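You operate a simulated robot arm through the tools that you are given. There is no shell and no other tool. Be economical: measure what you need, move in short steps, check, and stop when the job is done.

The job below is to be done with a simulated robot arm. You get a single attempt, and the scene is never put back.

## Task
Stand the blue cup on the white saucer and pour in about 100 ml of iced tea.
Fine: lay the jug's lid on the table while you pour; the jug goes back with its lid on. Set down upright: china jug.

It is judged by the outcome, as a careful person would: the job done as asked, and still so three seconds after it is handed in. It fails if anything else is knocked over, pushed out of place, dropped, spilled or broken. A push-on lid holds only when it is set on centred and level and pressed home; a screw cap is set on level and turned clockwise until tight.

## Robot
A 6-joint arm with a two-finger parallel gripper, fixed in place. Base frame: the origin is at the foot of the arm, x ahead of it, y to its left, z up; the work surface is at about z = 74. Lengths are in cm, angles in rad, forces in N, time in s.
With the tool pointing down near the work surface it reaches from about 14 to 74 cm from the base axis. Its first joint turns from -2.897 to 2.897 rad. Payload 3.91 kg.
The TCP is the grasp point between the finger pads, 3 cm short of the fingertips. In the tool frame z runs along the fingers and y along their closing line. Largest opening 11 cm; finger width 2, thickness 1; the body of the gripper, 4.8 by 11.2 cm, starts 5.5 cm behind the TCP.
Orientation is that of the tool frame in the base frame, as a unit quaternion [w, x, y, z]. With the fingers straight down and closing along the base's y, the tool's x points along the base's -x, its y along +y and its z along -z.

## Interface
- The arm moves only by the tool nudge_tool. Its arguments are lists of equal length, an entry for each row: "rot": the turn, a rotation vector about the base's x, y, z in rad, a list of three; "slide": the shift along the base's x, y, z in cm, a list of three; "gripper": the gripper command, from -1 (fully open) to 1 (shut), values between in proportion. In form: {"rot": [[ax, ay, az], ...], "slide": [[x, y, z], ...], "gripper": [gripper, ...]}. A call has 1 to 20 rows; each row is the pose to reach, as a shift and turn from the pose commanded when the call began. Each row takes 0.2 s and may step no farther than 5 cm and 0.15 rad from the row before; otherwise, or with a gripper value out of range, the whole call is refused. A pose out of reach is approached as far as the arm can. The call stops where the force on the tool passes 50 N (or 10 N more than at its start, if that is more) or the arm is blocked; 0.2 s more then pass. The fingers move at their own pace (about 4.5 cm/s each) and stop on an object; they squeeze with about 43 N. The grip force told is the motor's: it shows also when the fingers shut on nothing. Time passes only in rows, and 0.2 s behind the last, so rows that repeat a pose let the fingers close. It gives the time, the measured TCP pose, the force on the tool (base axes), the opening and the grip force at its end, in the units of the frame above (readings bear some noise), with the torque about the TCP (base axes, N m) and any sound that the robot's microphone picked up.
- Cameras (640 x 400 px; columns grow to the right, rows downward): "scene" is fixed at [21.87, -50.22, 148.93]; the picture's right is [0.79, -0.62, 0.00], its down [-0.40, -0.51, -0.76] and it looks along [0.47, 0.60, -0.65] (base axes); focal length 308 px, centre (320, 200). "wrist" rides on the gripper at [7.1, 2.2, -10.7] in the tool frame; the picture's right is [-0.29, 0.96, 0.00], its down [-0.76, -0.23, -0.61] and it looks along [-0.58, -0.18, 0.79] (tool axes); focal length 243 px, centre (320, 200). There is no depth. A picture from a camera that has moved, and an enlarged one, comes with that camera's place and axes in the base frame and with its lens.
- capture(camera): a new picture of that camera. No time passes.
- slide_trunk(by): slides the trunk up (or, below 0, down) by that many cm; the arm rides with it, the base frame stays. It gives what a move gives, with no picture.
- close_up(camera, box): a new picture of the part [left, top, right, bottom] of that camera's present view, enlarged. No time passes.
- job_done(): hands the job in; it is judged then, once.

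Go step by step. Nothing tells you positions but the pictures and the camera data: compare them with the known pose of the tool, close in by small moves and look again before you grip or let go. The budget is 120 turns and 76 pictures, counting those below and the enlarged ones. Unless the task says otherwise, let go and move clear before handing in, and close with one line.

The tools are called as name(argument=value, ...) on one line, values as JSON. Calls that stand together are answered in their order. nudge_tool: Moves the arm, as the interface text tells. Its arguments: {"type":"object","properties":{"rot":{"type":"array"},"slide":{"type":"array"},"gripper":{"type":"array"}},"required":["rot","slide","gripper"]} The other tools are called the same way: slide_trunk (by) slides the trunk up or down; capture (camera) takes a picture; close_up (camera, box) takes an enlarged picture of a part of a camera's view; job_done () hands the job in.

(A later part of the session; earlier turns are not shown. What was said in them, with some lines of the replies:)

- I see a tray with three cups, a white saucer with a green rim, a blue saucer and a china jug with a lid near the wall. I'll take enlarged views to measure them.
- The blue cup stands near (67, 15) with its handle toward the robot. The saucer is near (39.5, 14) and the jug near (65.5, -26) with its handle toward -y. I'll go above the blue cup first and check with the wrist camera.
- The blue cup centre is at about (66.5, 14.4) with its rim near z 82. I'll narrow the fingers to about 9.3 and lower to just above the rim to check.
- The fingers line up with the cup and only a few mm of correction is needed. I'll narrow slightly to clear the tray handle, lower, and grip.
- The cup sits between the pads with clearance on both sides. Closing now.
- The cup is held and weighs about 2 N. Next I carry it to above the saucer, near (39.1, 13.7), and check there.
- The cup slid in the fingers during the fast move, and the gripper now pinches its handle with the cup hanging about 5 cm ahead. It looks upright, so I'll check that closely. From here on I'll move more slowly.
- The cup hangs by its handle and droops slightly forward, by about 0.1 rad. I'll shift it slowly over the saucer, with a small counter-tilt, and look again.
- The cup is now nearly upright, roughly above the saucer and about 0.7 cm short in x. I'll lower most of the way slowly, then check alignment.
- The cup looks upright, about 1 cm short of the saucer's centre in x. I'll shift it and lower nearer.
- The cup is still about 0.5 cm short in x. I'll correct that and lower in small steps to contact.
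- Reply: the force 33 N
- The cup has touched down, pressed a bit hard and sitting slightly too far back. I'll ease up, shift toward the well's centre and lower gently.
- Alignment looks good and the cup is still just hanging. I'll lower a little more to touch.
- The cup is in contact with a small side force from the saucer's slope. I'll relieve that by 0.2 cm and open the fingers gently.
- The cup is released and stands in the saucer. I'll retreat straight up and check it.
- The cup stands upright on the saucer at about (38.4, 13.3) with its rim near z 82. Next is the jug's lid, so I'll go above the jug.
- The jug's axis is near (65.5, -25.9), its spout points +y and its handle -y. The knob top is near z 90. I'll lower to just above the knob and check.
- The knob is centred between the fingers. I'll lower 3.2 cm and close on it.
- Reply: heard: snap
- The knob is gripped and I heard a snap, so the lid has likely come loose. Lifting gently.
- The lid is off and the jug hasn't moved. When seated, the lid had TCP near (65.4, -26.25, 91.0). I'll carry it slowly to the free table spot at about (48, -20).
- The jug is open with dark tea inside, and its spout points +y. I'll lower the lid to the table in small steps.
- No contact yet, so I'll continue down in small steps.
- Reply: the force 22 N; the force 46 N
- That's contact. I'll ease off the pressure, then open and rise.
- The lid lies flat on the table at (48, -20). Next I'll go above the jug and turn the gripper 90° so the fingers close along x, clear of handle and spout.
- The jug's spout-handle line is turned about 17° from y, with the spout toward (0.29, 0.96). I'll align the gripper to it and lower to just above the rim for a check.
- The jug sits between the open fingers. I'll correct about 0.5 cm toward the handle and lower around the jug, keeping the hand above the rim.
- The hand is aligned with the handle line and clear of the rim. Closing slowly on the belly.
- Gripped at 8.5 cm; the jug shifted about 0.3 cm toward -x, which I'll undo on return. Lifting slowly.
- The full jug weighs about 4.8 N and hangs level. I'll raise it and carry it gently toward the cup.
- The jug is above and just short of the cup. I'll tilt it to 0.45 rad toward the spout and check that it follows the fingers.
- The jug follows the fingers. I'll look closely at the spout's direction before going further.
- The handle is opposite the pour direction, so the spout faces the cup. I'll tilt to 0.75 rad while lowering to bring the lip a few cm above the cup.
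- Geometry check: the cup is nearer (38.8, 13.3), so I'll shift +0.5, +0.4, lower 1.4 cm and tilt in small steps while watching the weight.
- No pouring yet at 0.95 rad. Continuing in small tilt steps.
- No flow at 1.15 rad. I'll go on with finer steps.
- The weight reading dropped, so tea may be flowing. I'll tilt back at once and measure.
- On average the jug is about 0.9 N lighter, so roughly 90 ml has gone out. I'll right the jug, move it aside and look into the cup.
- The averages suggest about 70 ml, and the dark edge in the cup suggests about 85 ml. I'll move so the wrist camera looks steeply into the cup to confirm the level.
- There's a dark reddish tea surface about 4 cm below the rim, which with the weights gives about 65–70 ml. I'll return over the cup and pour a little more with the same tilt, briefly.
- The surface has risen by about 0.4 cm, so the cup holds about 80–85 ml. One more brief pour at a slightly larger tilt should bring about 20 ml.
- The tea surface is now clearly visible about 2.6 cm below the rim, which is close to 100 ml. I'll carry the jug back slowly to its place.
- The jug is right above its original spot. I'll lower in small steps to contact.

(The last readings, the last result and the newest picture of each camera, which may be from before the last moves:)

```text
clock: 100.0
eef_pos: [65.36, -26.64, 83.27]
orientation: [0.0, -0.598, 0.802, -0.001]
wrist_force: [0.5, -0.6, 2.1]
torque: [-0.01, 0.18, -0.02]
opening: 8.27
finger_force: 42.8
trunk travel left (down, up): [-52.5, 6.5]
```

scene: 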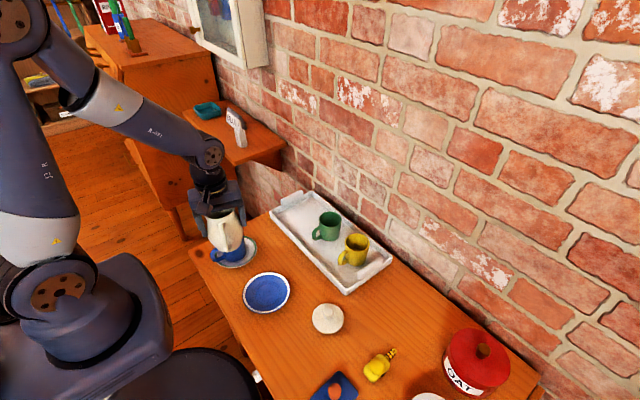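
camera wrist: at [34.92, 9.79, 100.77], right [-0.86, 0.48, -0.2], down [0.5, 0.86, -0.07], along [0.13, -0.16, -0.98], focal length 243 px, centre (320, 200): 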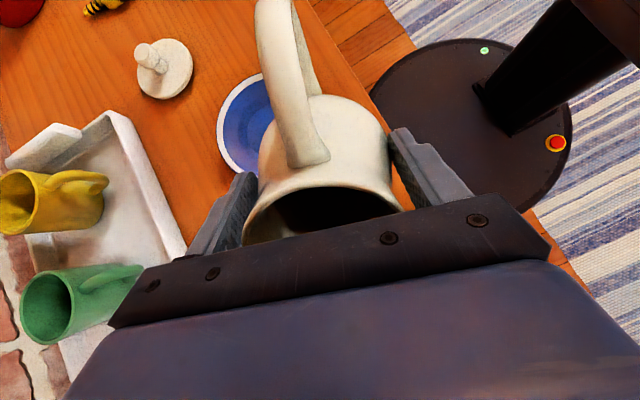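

Touchdown. I'll open gently and rise clear of the jug.

nudge_tool(rot=[[0, 0, 0], [0, 0, 0], [0, 0, 0], [0, 0, 0], [0, 0, 0], [0, 0, 0]], slide=[[0, 0, 0], [0, 0, 0], [0, 0, 0], [0, 0, 0], [0, 0, 0], [0, 0, 0]], gripper=[-0.55, -0.65, -0.75, -0.85, -1, -1])

nudge_tool(rot=[[0, 0, 0], [0, 0, 0], [0, 0, 0], [0, 0, 0], [0, 0, 0], [0, 0, 0], [0, 0, 0], [0, 0, 0]], slide=[[0, 0, 0.5], [0, 0, 1.5], [0, 0, 3], [0, 0, 5], [0, 0, 8], [0, 0, 11], [0, 0, 14], [0, 0, 18]], gripper=[-1, -1, -1, -1, -1, -1, -1, -1])

close_up(camera="scene", box=[340, 210, 460, 320])

```text
clock: 101.4
eef_pos: [65.49, -26.59, 83.28]
orientation: [-0.001, -0.599, 0.801, -0.001]
wrist_force: [0.8, 0.8, -0.1]
torque: [-0.04, 0.0, 0.01]
opening: 11.03
finger_force: 0.0
trunk travel left (down, up): [-52.5, 6.5]
```

```text
clock: 103.2
eef_pos: [65.37, -26.49, 101.41]
orientation: [-0.002, -0.599, 0.801, -0.001]
wrist_force: [0.0, -0.3, -0.7]
torque: [0.0, -0.02, 0.03]
opening: 11.02
finger_force: 0.0
trunk travel left (down, up): [-52.5, 6.5]
```

```text
3.64 times, centred on (400, 265) of scene
camera zoom: at [21.87, -50.22, 148.93], right [0.79, -0.62, 0.0], down [-0.4, -0.51, -0.76], along [0.47, 0.6, -0.65], focal length 1120 px, centre (29, -36)
```

zoom: 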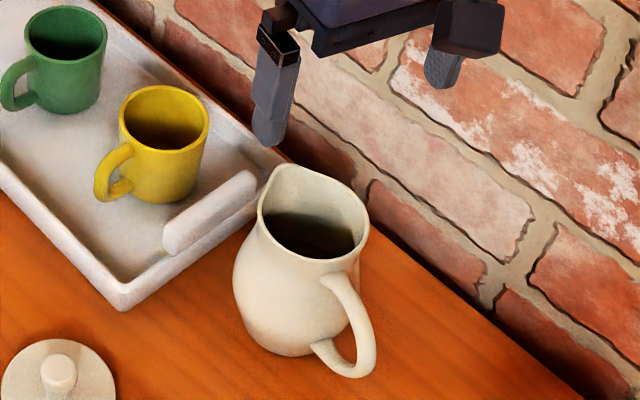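

The jug stands upright within about 0.3 cm of its original spot. Now I'll go back to the lid, turning the gripper back to its first orientation.

nudge_tool(rot=[[0, 0, -0.14], [0, 0, -0.28], [0, 0, -0.42], [0, 0, -0.56], [0, 0, -0.7], [0, 0, -0.84], [0, 0, -0.98], [0, 0, -1.12], [0, 0, -1.24], [0, 0, -1.283], [0, 0, -1.283]], slide=[[-1, 0.4, 0], [-3, 1.1, 0], [-5, 1.9, 0], [-7, 2.6, 0], [-9, 3.4, 0], [-11, 4.1, -1], [-13, 4.9, -3], [-15, 5.6, -5], [-16.6, 6.2, -8], [-17.4, 6.4, -11], [-17.4, 6.4, -13]], gripper=[-1, -1, -1, -1, -0.5, -0.3, 0, 0, 0, 0, 0])

capture(camera="wrist")

```text
clock: 105.6
eef_pos: [47.95, -20.31, 88.38]
orientation: [-0.001, 0.001, 1.0, 0.0]
wrist_force: [0.2, -0.3, -0.4]
torque: [-0.02, -0.02, 0.05]
opening: 5.51
finger_force: 0.0
trunk travel left (down, up): [-52.5, 6.5]
```

```text
14 pictures are left
camera wrist: at [40.72, -18.04, 98.97], right [0.29, 0.96, 0.0], down [0.76, -0.23, 0.61], along [0.58, -0.18, -0.8], focal length 243 px, centre (320, 200)
```

wrist: 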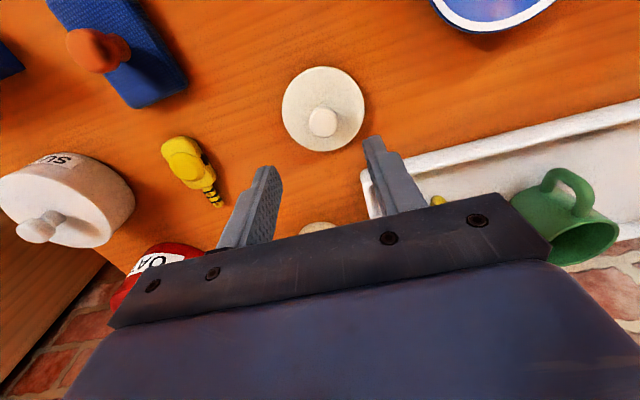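

The knob is at about (47.85, -20.1). I'll lower to the same grip height as before and close on it.

nudge_tool(rot=[[0, 0, 0], [0, 0, 0], [0, 0, 0], [0, 0, 0], [0, 0, 0], [0, 0, 0]], slide=[[-0.1, 0.2, -2], [-0.1, 0.2, -4], [-0.1, 0.2, -6], [-0.1, 0.2, -7.8], [-0.1, 0.2, -8.8], [-0.1, 0.2, -9.1]], gripper=[0, 0, 0, 0, 0, 0])

nudge_tool(rot=[[0, 0, 0], [0, 0, 0], [0, 0, 0], [0, 0, 0], [0, 0, 0]], slide=[[0, 0, 0], [0, 0, 0], [0, 0, 0], [0, 0, 0], [0, 0, 0]], gripper=[0.2, 0.4, 0.6, 1, 1])

nudge_tool(rot=[[0, 0, 0], [0, 0, 0], [0, 0, 0], [0, 0, 0], [0, 0, 0], [0, 0, 0], [0, 0, 0], [0, 0, 0], [0, 0, 0], [0, 0, 0]], slide=[[0, 0, 0.3], [0, 0, 1], [0, 0, 2.2], [0, 0, 3.8], [0, 0, 5.6], [0, 0, 8], [0, 0, 10.5], [0, 0, 13], [0, 0, 15], [0, 0, 15.8]], gripper=[1, 1, 1, 1, 1, 1, 1, 1, 1, 1])

capture(camera="wrist")

```text
clock: 107.0
eef_pos: [47.97, -19.98, 79.29]
orientation: [-0.001, 0.0, 1.0, 0.0]
wrist_force: [-0.1, -1.0, -1.2]
torque: [-0.02, 0.0, 0.01]
opening: 5.52
finger_force: 0.0
trunk travel left (down, up): [-52.5, 6.5]
```

```text
clock: 108.2
eef_pos: [47.95, -19.88, 79.23]
orientation: [-0.002, 0.0, 1.0, 0.0]
wrist_force: [-0.3, -1.0, 0.9]
torque: [-0.01, -0.01, -0.04]
opening: 2.37
finger_force: 43.2
trunk travel left (down, up): [-52.5, 6.5]
```

```text
clock: 110.4
eef_pos: [47.89, -20.15, 95.05]
orientation: [-0.002, -0.001, 1.0, 0.0]
wrist_force: [-0.3, -0.1, -0.7]
torque: [0.01, -0.02, -0.03]
opening: 2.37
finger_force: 42.8
trunk travel left (down, up): [-52.5, 6.5]
```

```text
13 pictures are left
camera wrist: at [40.7, -17.94, 105.74], right [0.29, 0.96, 0.0], down [0.76, -0.23, 0.61], along [0.58, -0.18, -0.8], focal length 243 px, centre (320, 200)
```

wrist: 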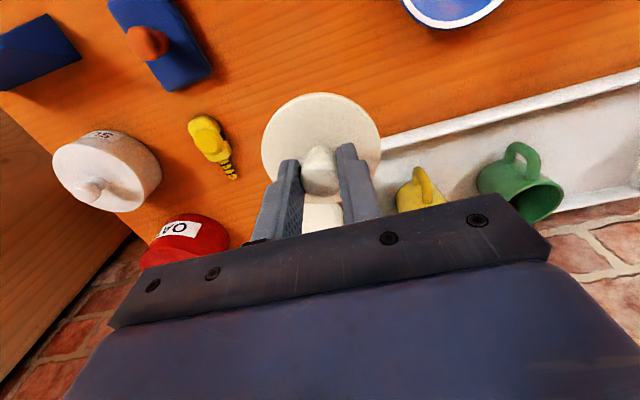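

The lid is held level. I'll carry it slowly to just above the jug and check alignment there.

nudge_tool(rot=[[0, 0, 0], [0, 0, 0], [0, 0, 0], [0, 0, 0], [0, 0, 0], [0, 0, 0], [0, 0, 0], [0, 0, 0], [0, 0, 0], [0, 0, 0], [0, 0, 0], [0, 0, 0]], slide=[[0.4, -0.1, 0], [1.4, -0.5, 0], [3, -1, 0], [5, -1.6, 0], [7, -2.3, 0], [9, -3, 0], [11, -3.6, 0], [13, -4.2, 0], [15, -4.9, 0], [16.6, -5.4, 0], [17.4, -5.7, 0], [17.5, -5.75, 0]], gripper=[1, 1, 1, 1, 1, 1, 1, 1, 1, 1, 1, 1])

nudge_tool(rot=[[0, 0, 0], [0, 0, 0], [0, 0, 0]], slide=[[0, 0, -0.5], [0, 0, -1], [0, 0, -1.2]], gripper=[1, 1, 1])

close_up(camera="scene", box=[360, 220, 440, 320])

```text
clock: 113.0
eef_pos: [65.67, -25.7, 95.18]
orientation: [-0.002, 0.0, 1.0, 0.0]
wrist_force: [0.6, 0.8, -0.9]
torque: [0.0, 0.01, -0.02]
opening: 2.35
finger_force: 43.7
trunk travel left (down, up): [-52.5, 6.5]
```

```text
clock: 113.8
eef_pos: [65.47, -25.72, 93.89]
orientation: [-0.001, 0.0, 1.0, 0.0]
wrist_force: [-0.2, 0.6, 0.4]
torque: [0.01, -0.02, -0.01]
opening: 2.36
finger_force: 42.4
trunk travel left (down, up): [-52.5, 6.5]
```

```text
4.00 times, centred on (400, 270) of scene
camera zoom: at [21.87, -50.22, 148.93], right [0.79, -0.62, 0.0], down [-0.4, -0.51, -0.76], along [0.47, 0.6, -0.65], focal length 1232 px, centre (0, -80)
```

zoom: 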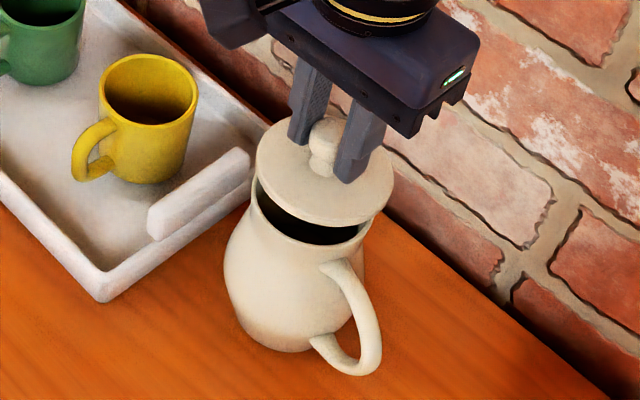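

Compared with the lift-off picture, the lid is off by about (0.14, 0.3) cm. I'll correct that and lower a bit for a closer look.

nudge_tool(rot=[[0, 0, 0], [0, 0, 0], [0, 0, 0]], slide=[[-0.1, -0.2, -0.3], [-0.14, -0.3, -0.9], [-0.14, -0.3, -1.4]], gripper=[1, 1, 1])

close_up(camera="scene", box=[375, 240, 435, 290])

close_up(camera="wrist", box=[220, 60, 420, 230])

```text
clock: 114.6
eef_pos: [65.37, -26.08, 92.51]
orientation: [-0.002, -0.001, 1.0, 0.0]
wrist_force: [0.4, 0.0, -0.8]
torque: [0.01, 0.0, -0.03]
opening: 2.37
finger_force: 43.1
trunk travel left (down, up): [-52.5, 6.5]
```

```text
8.00 times, centred on (405, 265) of scene
camera zoom: at [21.87, -50.22, 148.93], right [0.79, -0.62, 0.0], down [-0.4, -0.51, -0.76], along [0.47, 0.6, -0.65], focal length 2465 px, centre (-360, -320)
```

zoom: 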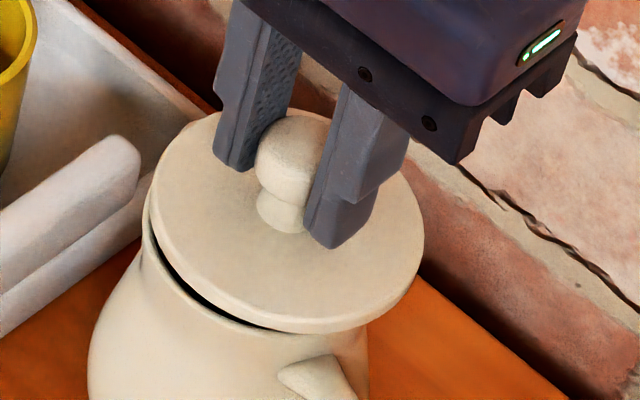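

```text
2.35 times, centred on (320, 145) of wrist
camera zoom: at [58.14, -23.92, 103.12], right [0.29, 0.96, 0.0], down [0.76, -0.23, 0.61], along [0.58, -0.18, -0.8], focal length 571 px, centre (320, 329)
```

zoom: 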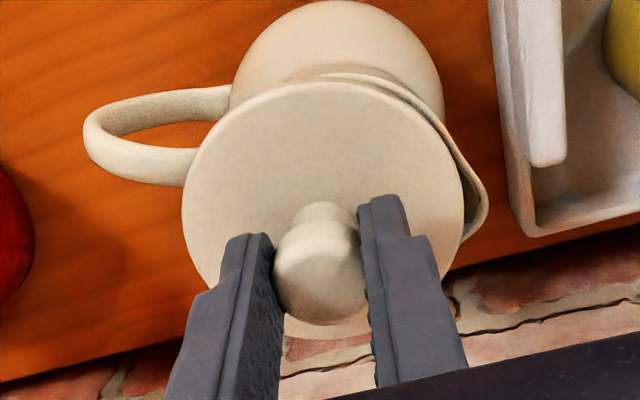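

Comparing with the first wrist view, the lid had slipped about 0.35 cm sideways when I first gripped it. The jug axis is really near (65.3, -25.4), so I'll shift the lid +0.6 in y and check again.

nudge_tool(rot=[[0, 0, 0], [0, 0, 0], [0, 0, 0]], slide=[[0, 0.3, 0.2], [0, 0.6, 0.2], [0, 0.6, 0]], gripper=[1, 1, 1])

close_up(camera="wrist", box=[220, 60, 420, 230])

close_up(camera="scene", box=[375, 240, 435, 290])

```text
clock: 115.4
eef_pos: [65.2, -25.49, 92.5]
orientation: [-0.003, 0.0, 1.0, 0.0]
wrist_force: [-0.1, 0.8, -0.4]
torque: [0.0, -0.01, 0.02]
opening: 2.36
finger_force: 43.1
trunk travel left (down, up): [-52.5, 6.5]
```

```text
2.35 times, centred on (320, 145) of wrist
camera zoom: at [58.09, -23.32, 103.09], right [0.29, 0.96, 0.0], down [0.76, -0.23, 0.61], along [0.58, -0.18, -0.8], focal length 571 px, centre (320, 329)
```

zoom: 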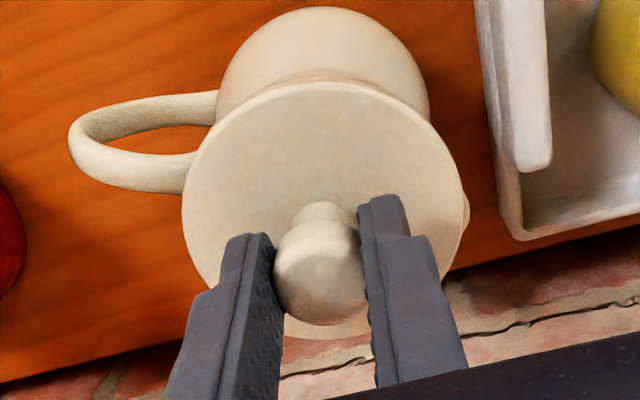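

```text
8.00 times, centred on (405, 265) of scene
camera zoom: at [21.87, -50.22, 148.93], right [0.79, -0.62, 0.0], down [-0.4, -0.51, -0.76], along [0.47, 0.6, -0.65], focal length 2465 px, centre (-360, -320)
```

zoom: 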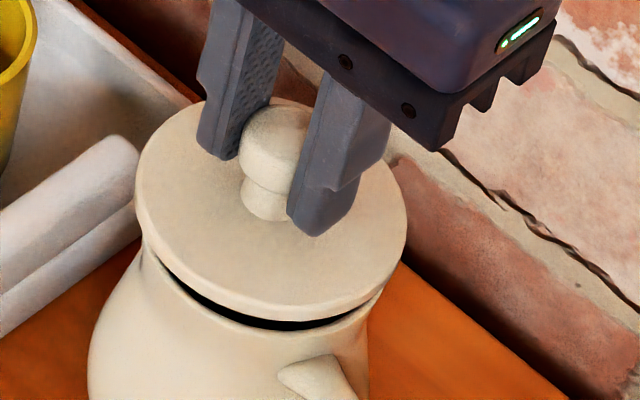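

The lid now looks concentric with the jug in both views. I'll lower it to contact in small steps.

nudge_tool(rot=[[0, 0, 0], [0, 0, 0], [0, 0, 0], [0, 0, 0]], slide=[[0, 0, -0.3], [0, 0, -0.6], [0, 0, -0.9], [0, 0, -1.1]], gripper=[1, 1, 1, 1])

nudge_tool(rot=[[0, 0, 0], [0, 0, 0]], slide=[[0, 0, -0.1], [0, 0, -0.25]], gripper=[1, 1])

```text
clock: 116.4
eef_pos: [65.32, -25.48, 91.43]
orientation: [-0.002, 0.0, 1.0, 0.0]
wrist_force: [0.3, -0.5, 0.0]
torque: [0.0, 0.0, 0.0]
opening: 2.37
finger_force: 42.7
trunk travel left (down, up): [-52.5, 6.5]
```

```text
clock: 117.0
eef_pos: [65.31, -25.5, 91.21]
orientation: [-0.002, 0.0, 1.0, -0.001]
wrist_force: [0.3, -0.4, -0.3]
torque: [-0.02, 0.01, 0.0]
opening: 2.36
finger_force: 42.3
trunk travel left (down, up): [-52.5, 6.5]
```

nudge_tool(rot=[[0, 0, 0], [0, 0, 0]], slide=[[0, 0, -0.1], [0, 0, -0.2]], gripper=[1, 1])

nudge_tool(rot=[[0, 0, 0], [0, 0, 0]], slide=[[0, 0, -0.1], [0, 0, -0.2]], gripper=[1, 1])

```text
clock: 117.6
eef_pos: [65.17, -25.48, 90.94]
orientation: [-0.001, 0.001, 1.0, -0.001]
wrist_force: [-0.1, -1.3, 5.8]
torque: [0.02, 0.16, -0.01]
opening: 2.36
finger_force: 43.5
trunk travel left (down, up): [-52.5, 6.5]
```

```text
clock: 118.2
eef_pos: [65.14, -25.35, 91.06]
orientation: [0.001, 0.0, 1.0, -0.001]
wrist_force: [0.1, 0.1, 20.9]
torque: [0.03, 0.38, 0.0]
opening: 2.35
finger_force: 42.7
trunk travel left (down, up): [-52.5, 6.5]
```

Contact, with the load a little to the -x side. I'll press further, listening for the click.

nudge_tool(rot=[[0, 0, 0], [0, 0, 0]], slide=[[0, 0, -0.1], [0, 0, -0.2]], gripper=[1, 1])

close_up(camera="scene", box=[375, 240, 435, 290])

```text
clock: 118.8
eef_pos: [65.17, -25.47, 90.95]
orientation: [0.002, 0.0, 1.0, -0.001]
wrist_force: [0.2, 1.6, 39.8]
torque: [0.06, 0.36, -0.03]
opening: 2.37
finger_force: 43.0
trunk travel left (down, up): [-52.5, 6.5]
```

```text
8.00 times, centred on (405, 265) of scene
camera zoom: at [21.87, -50.22, 148.93], right [0.79, -0.62, 0.0], down [-0.4, -0.51, -0.76], along [0.47, 0.6, -0.65], focal length 2465 px, centre (-360, -320)
```

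zoom: 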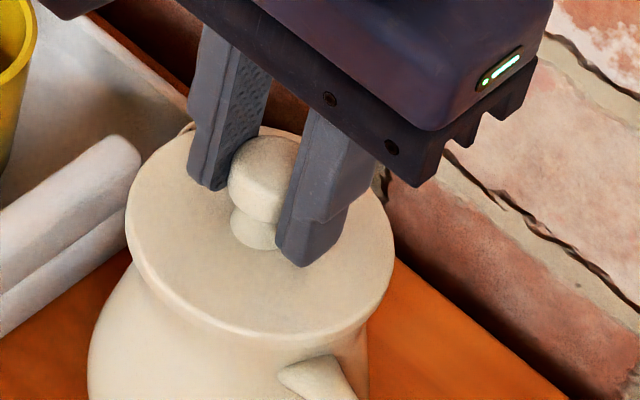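

There's no click yet; the load side and the picture both say the lid is about 0.2 cm too far toward -x. I'll lift slightly, shift and press again.

nudge_tool(rot=[[0, 0, 0], [0, 0, 0], [0, 0, 0], [0, 0, 0]], slide=[[0, 0, 0.5], [0, 0, 0.8], [0.2, -0.1, 0.8], [0.25, -0.1, 0.8]], gripper=[1, 1, 1, 1])

nudge_tool(rot=[[0, 0, 0], [0, 0, 0], [0, 0, 0], [0, 0, 0]], slide=[[0, 0, -0.2], [0, 0, -0.4], [0, 0, -0.5], [0, 0, -0.6]], gripper=[1, 1, 1, 1])

nudge_tool(rot=[[0, 0, 0], [0, 0, 0]], slide=[[0, 0, -0.1], [0, 0, -0.2]], gripper=[1, 1])

```text
clock: 119.8
eef_pos: [65.33, -25.54, 91.0]
orientation: [-0.003, 0.0, 1.0, 0.0]
wrist_force: [0.5, -0.9, 0.2]
torque: [0.02, 0.01, 0.0]
opening: 2.38
finger_force: 43.1
trunk travel left (down, up): [-52.5, 6.5]
```

```text
clock: 120.8
eef_pos: [65.42, -25.6, 90.91]
orientation: [0.0, 0.002, 1.0, -0.001]
wrist_force: [-4.0, 0.7, 15.2]
torque: [0.06, 0.49, -0.02]
opening: 2.37
finger_force: 42.7
trunk travel left (down, up): [-52.5, 6.5]
```

```text
clock: 121.4
eef_pos: [65.47, -25.66, 90.95]
orientation: [0.002, -0.001, 1.0, -0.002]
wrist_force: [-1.1, 0.8, 32.7]
torque: [0.01, 0.44, -0.03]
opening: 2.35
finger_force: 42.3
trunk travel left (down, up): [-52.5, 6.5]
```

Load stays on one side through the knob grip, so I'll release the lid where it sits. Then I'll press straight down on the knob's centre with closed fingertips. First release and look.

nudge_tool(rot=[[0, 0, 0], [0, 0, 0], [0, 0, 0], [0, 0, 0], [0, 0, 0], [0, 0, 0], [0, 0, 0], [0, 0, 0]], slide=[[0, 0, 0.2], [0, 0, 0.4], [0, 0, 0.4], [0, 0, 0.4], [0, 0, 0.4], [0, 0, 2], [0, 0, 4], [0, 0, 5.2]], gripper=[1, 1, 0.4, 0.2, 0, 0, 0, 0])

close_up(camera="wrist", box=[220, 60, 420, 230])

```text
clock: 123.2
eef_pos: [65.59, -25.56, 95.67]
orientation: [-0.001, 0.0, 1.0, -0.001]
wrist_force: [0.3, -0.1, -0.2]
torque: [0.04, 0.04, -0.04]
opening: 5.5
finger_force: 0.0
trunk travel left (down, up): [-52.5, 6.5]
heard: snap
```

```text
2.35 times, centred on (320, 145) of wrist
camera zoom: at [58.42, -23.36, 106.33], right [0.29, 0.96, 0.0], down [0.76, -0.23, 0.61], along [0.58, -0.18, -0.8], focal length 571 px, centre (320, 329)
```

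zoom: 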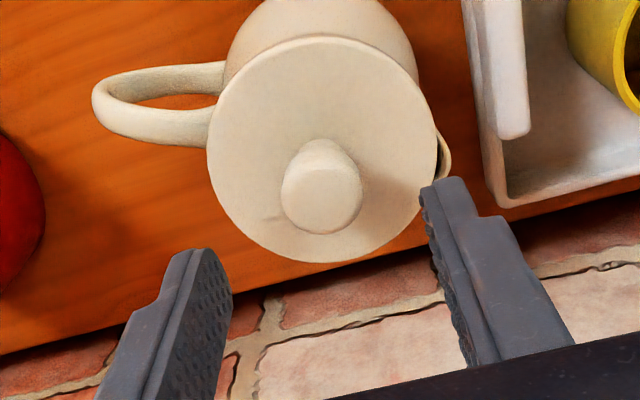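

A snap was heard as I let go, and the lid sits centred. To be sure it is home, I'll press down on the knob with closed fingertips.

nudge_tool(rot=[[0, 0, 0], [0, 0, 0], [0, 0, 0], [0, 0, 0], [0, 0, 0], [0, 0, 0], [0, 0, 0]], slide=[[-0.2, 0.1, 0.3], [-0.4, 0.1, 0.3], [-0.4, 0.1, 0.3], [-0.4, 0.1, 0.3], [-0.4, 0.1, -0.5], [-0.4, 0.1, -1.2], [-0.4, 0.1, -1.7]], gripper=[1, 1, 1, 1, 1, 1, 1])

nudge_tool(rot=[[0, 0, 0], [0, 0, 0], [0, 0, 0], [0, 0, 0]], slide=[[0, 0, -0.3], [0, 0, -0.6], [0, 0, -0.9], [0, 0, -1.1]], gripper=[1, 1, 1, 1])

```text
clock: 124.8
eef_pos: [65.11, -25.4, 93.98]
orientation: [-0.001, 0.0, 1.0, 0.0]
wrist_force: [-0.1, 0.7, 0.3]
torque: [0.0, -0.01, -0.01]
opening: 0.0
finger_force: 37.6
trunk travel left (down, up): [-52.5, 6.5]
```

```text
clock: 125.8
eef_pos: [65.11, -25.51, 93.03]
orientation: [0.0, 0.001, 1.0, -0.001]
wrist_force: [-1.5, 0.2, 13.0]
torque: [0.0, 0.03, 0.0]
opening: 0.0
finger_force: 37.6
trunk travel left (down, up): [-52.5, 6.5]
```

Contact with the knob, with very little side torque. I'll press harder in small steps.

nudge_tool(rot=[[0, 0, 0], [0, 0, 0]], slide=[[0, 0, -0.1], [0, 0, -0.2]], gripper=[1, 1])

nudge_tool(rot=[[0, 0, 0], [0, 0, 0]], slide=[[0, 0, -0.08], [0, 0, -0.15]], gripper=[1, 1])

```text
clock: 126.4
eef_pos: [65.08, -25.6, 93.1]
orientation: [0.002, 0.002, 1.0, -0.001]
wrist_force: [-2.3, -0.4, 30.4]
torque: [0.02, 0.05, 0.01]
opening: 0.0
finger_force: 37.9
trunk travel left (down, up): [-52.5, 6.5]
```

```text
clock: 127.0
eef_pos: [65.11, -25.66, 92.92]
orientation: [0.002, 0.0, 1.0, -0.002]
wrist_force: [-0.7, 0.0, 38.9]
torque: [0.02, 0.0, 0.0]
opening: 0.01
finger_force: 37.5
trunk travel left (down, up): [-52.5, 6.5]
```

nudge_tool(rot=[[0, 0, 0], [0, 0, 0], [0, 0, 0], [0, 0, 0]], slide=[[0, 0, 0.4], [0, 0, 1.5], [0, 0, 4], [0, 0, 7]], gripper=[1, 1, 1, 1])

close_up(camera="scene", box=[370, 235, 440, 305])

```text
clock: 128.0
eef_pos: [64.99, -25.58, 99.51]
orientation: [-0.002, -0.001, 1.0, 0.001]
wrist_force: [0.3, 0.3, 0.4]
torque: [-0.04, 0.0, -0.01]
opening: 0.01
finger_force: 38.0
trunk travel left (down, up): [-52.5, 6.5]
```

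```text
5.71 times, centred on (405, 270) of scene
camera zoom: at [21.87, -50.22, 148.93], right [0.79, -0.62, 0.0], down [-0.4, -0.51, -0.76], along [0.47, 0.6, -0.65], focal length 1760 px, centre (-166, -200)
```

zoom: 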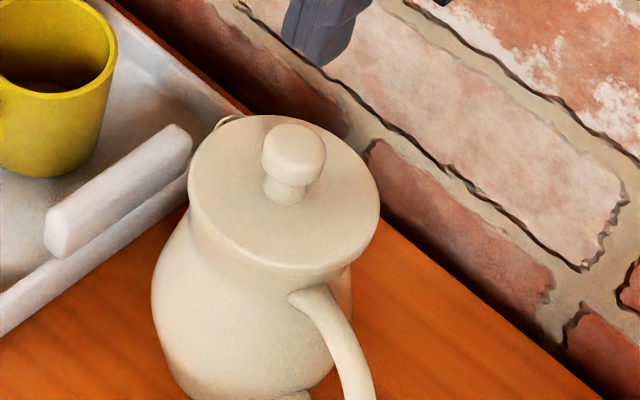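

The lid lies flat and centred with no gap. For certainty I'll press once more, somewhat harder, straight on the knob.

nudge_tool(rot=[[0, 0, 0], [0, 0, 0], [0, 0, 0], [0, 0, 0], [0, 0, 0]], slide=[[0, 0, -2], [0, 0.1, -4], [0, 0.1, -5.5], [0, 0.1, -6.2], [0, 0.1, -6.5]], gripper=[1, 1, 1, 1, 1])

nudge_tool(rot=[[0, 0, 0], [0, 0, 0], [0, 0, 0], [0, 0, 0], [0, 0, 0], [0, 0, 0]], slide=[[0, 0, -0.1], [0, 0, -0.2], [0, 0, -0.3], [0, 0, -0.4], [0, 0, -0.5], [0, 0, -0.55]], gripper=[1, 1, 1, 1, 1, 1])

```text
clock: 129.2
eef_pos: [65.14, -25.29, 93.06]
orientation: [-0.002, 0.001, 1.0, 0.0]
wrist_force: [-0.1, -0.2, 0.5]
torque: [0.0, -0.04, -0.01]
opening: 0.0
finger_force: 38.1
trunk travel left (down, up): [-52.5, 6.5]
```

```text
clock: 130.6
eef_pos: [65.15, -25.32, 93.18]
orientation: [0.003, 0.0, 1.0, -0.002]
wrist_force: [0.7, 2.8, 40.1]
torque: [0.07, -0.11, 0.01]
opening: 0.0
finger_force: 37.5
trunk travel left (down, up): [-52.5, 6.5]
```

No further movement, which suggests the lid was already home. A cautious test: I'll grip the knob centred and lift barely a millimetre. If the lid is on, the jug's weight will show.

nudge_tool(rot=[[0, 0, 0], [0, 0, 0], [0, 0, 0], [0, 0, 0], [0, 0, 0], [0, 0, 0], [0, 0, 0], [0, 0, 0], [0, 0, 0], [0, 0, 0]], slide=[[0, 0, 1], [0, 0, 3], [0, 0, 4.3], [0, 0, 4.3], [0, 0, 4.3], [0, 0, 3], [0, 0, 1.5], [0, 0, 0], [0, 0, -1], [0, 0, -1.5]], gripper=[1, 0.6, 0.2, 0, 0, 0, 0, 0, 0, 0])

close_up(camera="wrist", box=[220, 60, 420, 230])

```text
clock: 132.8
eef_pos: [65.04, -25.38, 90.93]
orientation: [-0.002, 0.0, 1.0, -0.001]
wrist_force: [-0.1, 0.2, 0.3]
torque: [-0.04, 0.0, -0.03]
opening: 5.5
finger_force: 0.1
trunk travel left (down, up): [-52.5, 6.5]
```

```text
2.35 times, centred on (320, 145) of wrist
camera zoom: at [57.83, -23.2, 101.61], right [0.29, 0.96, 0.0], down [0.76, -0.23, 0.61], along [0.58, -0.18, -0.8], focal length 571 px, centre (320, 329)
```

zoom: 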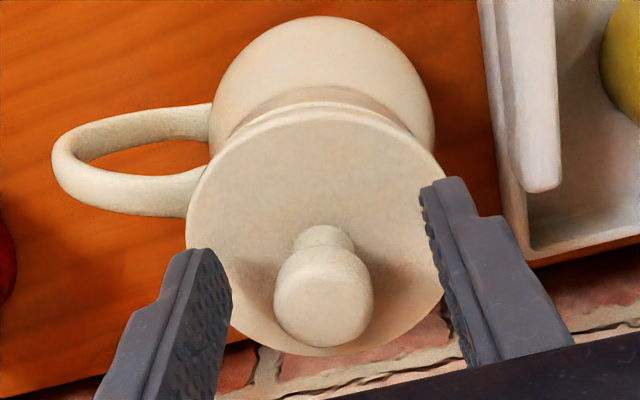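

The knob centre is about 0.1 further in y and 0.5 further in x. I'll align, close gently, then lift barely 1 mm.

nudge_tool(rot=[[0, 0, 0], [0, 0, 0], [0, 0, 0], [0, 0, 0], [0, 0, 0], [0, 0, 0], [0, 0, 0], [0, 0, 0]], slide=[[0.25, 0.1, 0], [0.5, 0.1, 0], [0.5, 0.1, 0], [0.5, 0.1, 0], [0.5, 0.1, 0], [0.5, 0.1, 0], [0.5, 0.1, 0], [0.5, 0.1, 0]], gripper=[0, 0, 0.2, 0.35, 0.45, 0.5, 0.54, 0.54])

nudge_tool(rot=[[0, 0, 0], [0, 0, 0]], slide=[[0, 0, 0], [0, 0, 0]], gripper=[0.6, 0.7])

nudge_tool(rot=[[0, 0, 0], [0, 0, 0]], slide=[[0, 0, 0.06], [0, 0, 0.12]], gripper=[0.7, 0.7])

```text
clock: 134.6
eef_pos: [65.67, -25.27, 91.08]
orientation: [-0.003, 0.0, 1.0, 0.0]
wrist_force: [-0.5, -0.7, 0.1]
torque: [0.02, 0.03, -0.02]
opening: 2.59
finger_force: 0.2
trunk travel left (down, up): [-52.5, 6.5]
```

```text
clock: 135.2
eef_pos: [65.55, -25.28, 90.95]
orientation: [-0.002, 0.001, 1.0, 0.0]
wrist_force: [0.2, -0.2, 0.1]
torque: [0.0, -0.02, -0.01]
opening: 2.34
finger_force: 43.2
trunk travel left (down, up): [-52.5, 6.5]
```

```text
clock: 135.8
eef_pos: [65.59, -25.18, 91.04]
orientation: [-0.001, 0.0, 1.0, 0.0]
wrist_force: [-0.8, 0.2, -0.7]
torque: [0.03, -0.03, -0.01]
opening: 2.37
finger_force: 43.0
trunk travel left (down, up): [-52.5, 6.5]
heard: snap
```

The snap on lifting means the lid had been attached, pressed on silently, and my test just unclipped it. I'll reseat it, release without lifting, and press from the top again.

nudge_tool(rot=[[0, 0, 0], [0, 0, 0], [0, 0, 0]], slide=[[0, 0, -0.12], [0, 0, -0.2], [0, 0, -0.2]], gripper=[0.7, 0.7, 0.7])

nudge_tool(rot=[[0, 0, 0], [0, 0, 0], [0, 0, 0], [0, 0, 0], [0, 0, 0], [0, 0, 0], [0, 0, 0], [0, 0, 0]], slide=[[0, 0, 0], [0, 0, 0], [0, 0, 0], [0, 0, 1], [0, 0, 3], [0, 0, 4.5], [0, 0, 4.5], [0, 0, 4.5]], gripper=[0.4, 0.2, 0, 0, 0, 0.5, 1, 1])

close_up(camera="wrist", box=[220, 60, 420, 230])

```text
clock: 136.6
eef_pos: [65.52, -25.16, 91.04]
orientation: [-0.001, -0.001, 1.0, 0.0]
wrist_force: [-0.2, 0.0, 5.2]
torque: [0.19, -0.06, -0.05]
opening: 2.36
finger_force: 43.4
trunk travel left (down, up): [-52.5, 6.5]
```

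```text
clock: 138.4
eef_pos: [65.6, -25.22, 95.54]
orientation: [-0.002, 0.0, 1.0, 0.001]
wrist_force: [-0.3, 0.0, -0.5]
torque: [-0.02, 0.03, -0.02]
opening: 0.03
finger_force: 13.9
trunk travel left (down, up): [-52.5, 6.5]
```

```text
2.35 times, centred on (320, 145) of wrist
camera zoom: at [58.41, -23.03, 106.13], right [0.29, 0.96, 0.0], down [0.76, -0.23, 0.61], along [0.58, -0.18, -0.8], focal length 571 px, centre (320, 329)
```

zoom: 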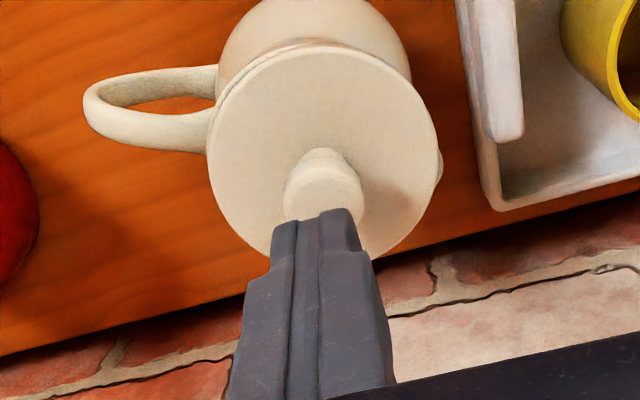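

The test left the lid about 0.35 cm off centre. I'll regrip the knob, lift slightly, shift by (-0.3, -0.33) and set it down again.

nudge_tool(rot=[[0, 0, 0], [0, 0, 0], [0, 0, 0], [0, 0, 0], [0, 0, 0], [0, 0, 0], [0, 0, 0], [0, 0, 0], [0, 0, 0], [0, 0, 0], [0, 0, 0]], slide=[[0, 0, 0.3], [0, 0, 0.3], [0, 0, 0.3], [0, 0, -1], [0, 0, -2.5], [0, 0, -4], [0, 0, -4.5], [0, 0, -4.5], [0, 0, -4.5], [0, 0, -4.5], [0, 0, -4.5]], gripper=[0.5, 0, 0, 0, 0, 0, 0, 0.3, 0.5, 0.7, 1])

nudge_tool(rot=[[0, 0, 0], [0, 0, 0], [0, 0, 0], [0, 0, 0], [0, 0, 0], [0, 0, 0], [0, 0, 0]], slide=[[0, 0, 0.2], [0, 0, 0.6], [0, 0, 1], [-0.15, -0.17, 1], [-0.3, -0.33, 1], [-0.3, -0.33, 0.6], [-0.3, -0.33, 0.3]], gripper=[1, 1, 1, 1, 1, 1, 1])

nudge_tool(rot=[[0, 0, 0], [0, 0, 0], [0, 0, 0]], slide=[[0, 0, -0.15], [0, 0, -0.3], [0, 0, -0.35]], gripper=[1, 1, 1])

```text
clock: 140.8
eef_pos: [65.55, -25.15, 90.82]
orientation: [-0.001, 0.0, 1.0, 0.001]
wrist_force: [-0.2, 0.8, 0.4]
torque: [0.0, -0.01, 0.02]
opening: 2.36
finger_force: 43.2
trunk travel left (down, up): [-52.5, 6.5]
```

```text
clock: 142.4
eef_pos: [65.21, -25.61, 91.17]
orientation: [-0.002, 0.0, 1.0, 0.0]
wrist_force: [-0.3, -0.2, 0.1]
torque: [-0.01, 0.0, -0.02]
opening: 2.36
finger_force: 43.0
trunk travel left (down, up): [-52.5, 6.5]
```

```text
clock: 143.2
eef_pos: [65.28, -25.68, 91.02]
orientation: [-0.002, 0.0, 1.0, 0.0]
wrist_force: [-0.3, 0.5, -0.4]
torque: [-0.02, 0.01, 0.01]
opening: 2.36
finger_force: 43.1
trunk travel left (down, up): [-52.5, 6.5]
```

nudge_tool(rot=[[0, 0, 0], [0, 0, 0]], slide=[[0, 0, -0.1], [0, 0, -0.2]], gripper=[1, 1])

nudge_tool(rot=[[0, 0, 0], [0, 0, 0]], slide=[[0, 0, -0.1], [0, 0, -0.2]], gripper=[1, 1])

```text
clock: 143.8
eef_pos: [65.29, -25.59, 90.92]
orientation: [-0.001, 0.001, 1.0, 0.0]
wrist_force: [-1.7, -0.3, 10.3]
torque: [-0.06, 0.37, 0.0]
opening: 2.35
finger_force: 42.7
trunk travel left (down, up): [-52.5, 6.5]
```

```text
clock: 144.4
eef_pos: [65.38, -25.65, 90.93]
orientation: [0.001, 0.001, 1.0, -0.001]
wrist_force: [-0.9, -1.5, 26.6]
torque: [0.01, 0.47, 0.0]
opening: 2.35
finger_force: 43.2
trunk travel left (down, up): [-52.5, 6.5]
```

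nudge_tool(rot=[[0, 0, 0], [0, 0, 0], [0, 0, 0]], slide=[[0, 0, -0.08], [0, 0, -0.15], [0, 0, -0.15]], gripper=[1, 1, 1])

nudge_tool(rot=[[0, 0, 0], [0, 0, 0], [0, 0, 0], [0, 0, 0]], slide=[[0, 0, 0.2], [0, 0, 0.2], [0, 0, 0.2], [0, 0, 0.2]], gripper=[1, 0.4, 0, 0])

nudge_tool(rot=[[0, 0, 0], [0, 0, 0], [0, 0, 0], [0, 0, 0], [0, 0, 0], [0, 0, 0], [0, 0, 0]], slide=[[0, 0, 0.5], [0, 0, 2], [0, 0, 4], [0, 0, 5.2], [0.1, 0.05, 5.2], [0.1, 0.05, 5.2], [0.1, 0.05, 5.2]], gripper=[0, 0, 0, 0.5, 1, 1, 1])

close_up(camera="wrist", box=[220, 60, 420, 230])

```text
clock: 145.2
eef_pos: [65.42, -25.49, 90.81]
orientation: [0.003, 0.0, 1.0, -0.002]
wrist_force: [1.2, 0.3, 37.3]
torque: [0.03, 0.01, 0.01]
opening: 2.35
finger_force: 42.7
trunk travel left (down, up): [-52.5, 6.5]
```

```text
clock: 146.2
eef_pos: [65.22, -25.67, 90.52]
orientation: [-0.002, 0.0, 1.0, 0.0]
wrist_force: [0.9, -0.6, -0.4]
torque: [-0.01, 0.0, -0.03]
opening: 5.5
finger_force: 0.1
trunk travel left (down, up): [-52.5, 6.5]
heard: snap
```

```text
clock: 147.8
eef_pos: [65.39, -25.53, 95.75]
orientation: [-0.002, 0.0, 1.0, 0.0]
wrist_force: [0.1, -0.4, -0.1]
torque: [0.0, -0.02, 0.03]
opening: 0.0
finger_force: 31.7
trunk travel left (down, up): [-52.5, 6.5]
```

```text
2.35 times, centred on (320, 145) of wrist
camera zoom: at [58.27, -23.37, 106.37], right [0.29, 0.96, 0.0], down [0.76, -0.23, 0.61], along [0.58, -0.18, -0.8], focal length 571 px, centre (320, 329)
```

zoom: 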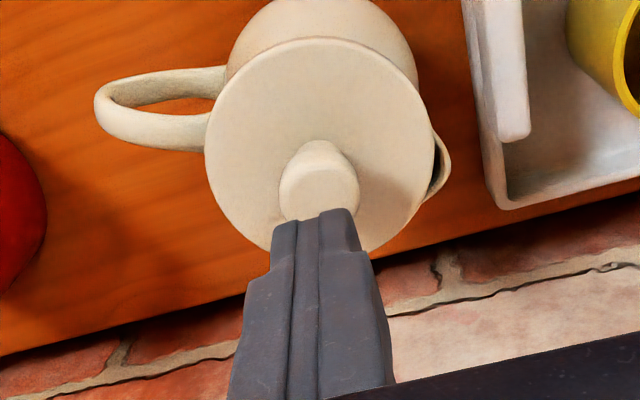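

The lid is centred again. I'll press it home from the top with closed fingers, the method the test showed to work, and this time leave it alone.

nudge_tool(rot=[[0, 0, 0], [0, 0, 0], [0, 0, 0], [0, 0, 0]], slide=[[0, 0, -1], [0, 0, -2], [0, 0, -2.5], [0, 0, -2.7]], gripper=[1, 1, 1, 1])

nudge_tool(rot=[[0, 0, 0], [0, 0, 0], [0, 0, 0], [0, 0, 0]], slide=[[0, 0, -0.1], [0, 0, -0.2], [0, 0, -0.3], [0, 0, -0.35]], gripper=[1, 1, 1, 1])

nudge_tool(rot=[[0, 0, 0], [0, 0, 0]], slide=[[0, 0, -0.08], [0, 0, -0.15]], gripper=[1, 1])

```text
clock: 148.8
eef_pos: [65.51, -25.35, 93.01]
orientation: [-0.001, 0.0, 1.0, 0.0]
wrist_force: [-1.7, -0.2, 6.8]
torque: [0.02, 0.04, 0.01]
opening: 0.01
finger_force: 38.0
trunk travel left (down, up): [-52.5, 6.5]
```

```text
clock: 149.8
eef_pos: [65.44, -25.43, 93.04]
orientation: [0.002, 0.001, 1.0, -0.002]
wrist_force: [2.1, 1.3, 32.4]
torque: [0.06, -0.04, -0.01]
opening: 0.01
finger_force: 38.1
trunk travel left (down, up): [-52.5, 6.5]
```

```text
clock: 150.4
eef_pos: [65.33, -25.46, 93.07]
orientation: [0.003, 0.0, 1.0, -0.002]
wrist_force: [2.8, 2.7, 39.3]
torque: [0.07, -0.04, 0.01]
opening: 0.01
finger_force: 38.0
trunk travel left (down, up): [-52.5, 6.5]
```

nudge_tool(rot=[[0, 0, 0], [0, 0, 0]], slide=[[0, 0, -0.05], [0, 0, -0.08]], gripper=[1, 1])

nudge_tool(rot=[[0, 0, 0], [0, 0, 0], [0, 0, 0], [0, 0, 0], [0, 0, 0], [0, 0, 0], [0, 0, 0], [0, 0, 0], [0, 0, 0]], slide=[[0, 0, 0.2], [0, 0, 0.5], [0, 0, 1], [0, 0, 3], [0, 0, 7], [-3, 2, 11], [-7, 4, 14], [-11, 6, 16], [-15, 8, 17]], gripper=[1, 1, 1, 1, 1, 1, 1, 1, 1])

close_up(camera="scene", box=[200, 190, 440, 330])

```text
clock: 151.0
eef_pos: [65.33, -25.49, 93.08]
orientation: [0.003, 0.001, 1.0, -0.002]
wrist_force: [1.8, 5.7, 42.5]
torque: [0.18, 0.0, 0.0]
opening: 0.0
finger_force: 37.4
trunk travel left (down, up): [-52.5, 6.5]
```

```text
refused: row 6 steps farther than a row can; nothing moved
```

```text
2.67 times, centred on (320, 260) of scene
camera zoom: at [21.87, -50.22, 148.93], right [0.79, -0.62, 0.0], down [-0.4, -0.51, -0.76], along [0.47, 0.6, -0.65], focal length 822 px, centre (320, 40)
```

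zoom: 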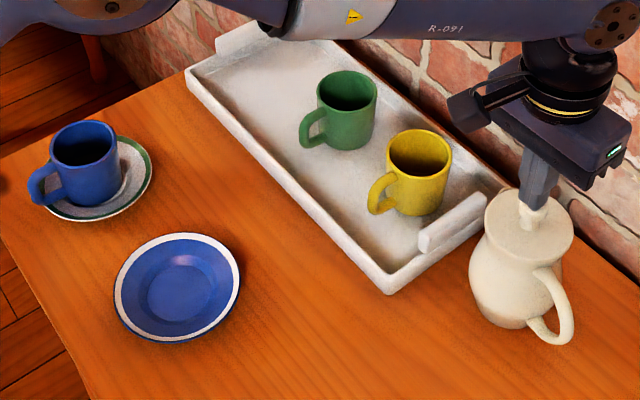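

Pressed at over 40 N with the lid flat. I'll now rise straight up and move clear in smaller rows.

nudge_tool(rot=[[0, 0, 0], [0, 0, 0], [0, 0, 0], [0, 0, 0], [0, 0, 0], [0, 0, 0], [0, 0, 0], [0, 0, 0], [0, 0, 0], [0, 0, 0], [0, 0, 0]], slide=[[0, 0, 0.2], [0, 0, 0.5], [0, 0, 1], [0, 0, 3], [0, 0, 7], [0, 0, 11], [-2, 1, 14], [-5, 2.5, 16], [-8.5, 4.5, 17], [-12, 6.5, 18], [-15, 8, 18]], gripper=[1, 1, 1, 1, 1, 1, 1, 1, 1, 1, 1])

capture(camera="scene")

```text
clock: 153.4
eef_pos: [50.44, -17.68, 110.48]
orientation: [-0.001, 0.001, 1.0, 0.0]
wrist_force: [0.1, -0.7, -0.1]
torque: [0.03, 0.04, -0.05]
opening: 0.0
finger_force: 37.7
trunk travel left (down, up): [-52.5, 6.5]
```

```text
0 pictures are left
```

scene: 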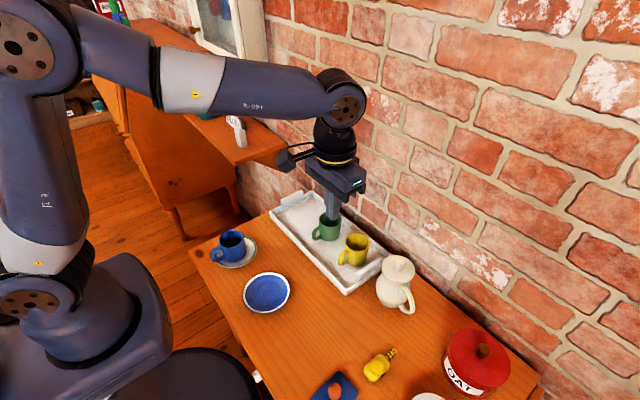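

The blue cup with the tea stands on the saucer. The jug is upright in its place with the lid pressed on, and the arm is clear, so I'm handing in.

job_done()

```text
The job is handed in.
```

The blue cup is on the white saucer with about 100 ml of iced tea, judged from pictures and jug weight. The jug is back upright, within about 0.4 cm of its old spot. Its lid was pressed down at over 40 N; I didn't re-test whether it is locked, since an earlier lift test had unclipped it.
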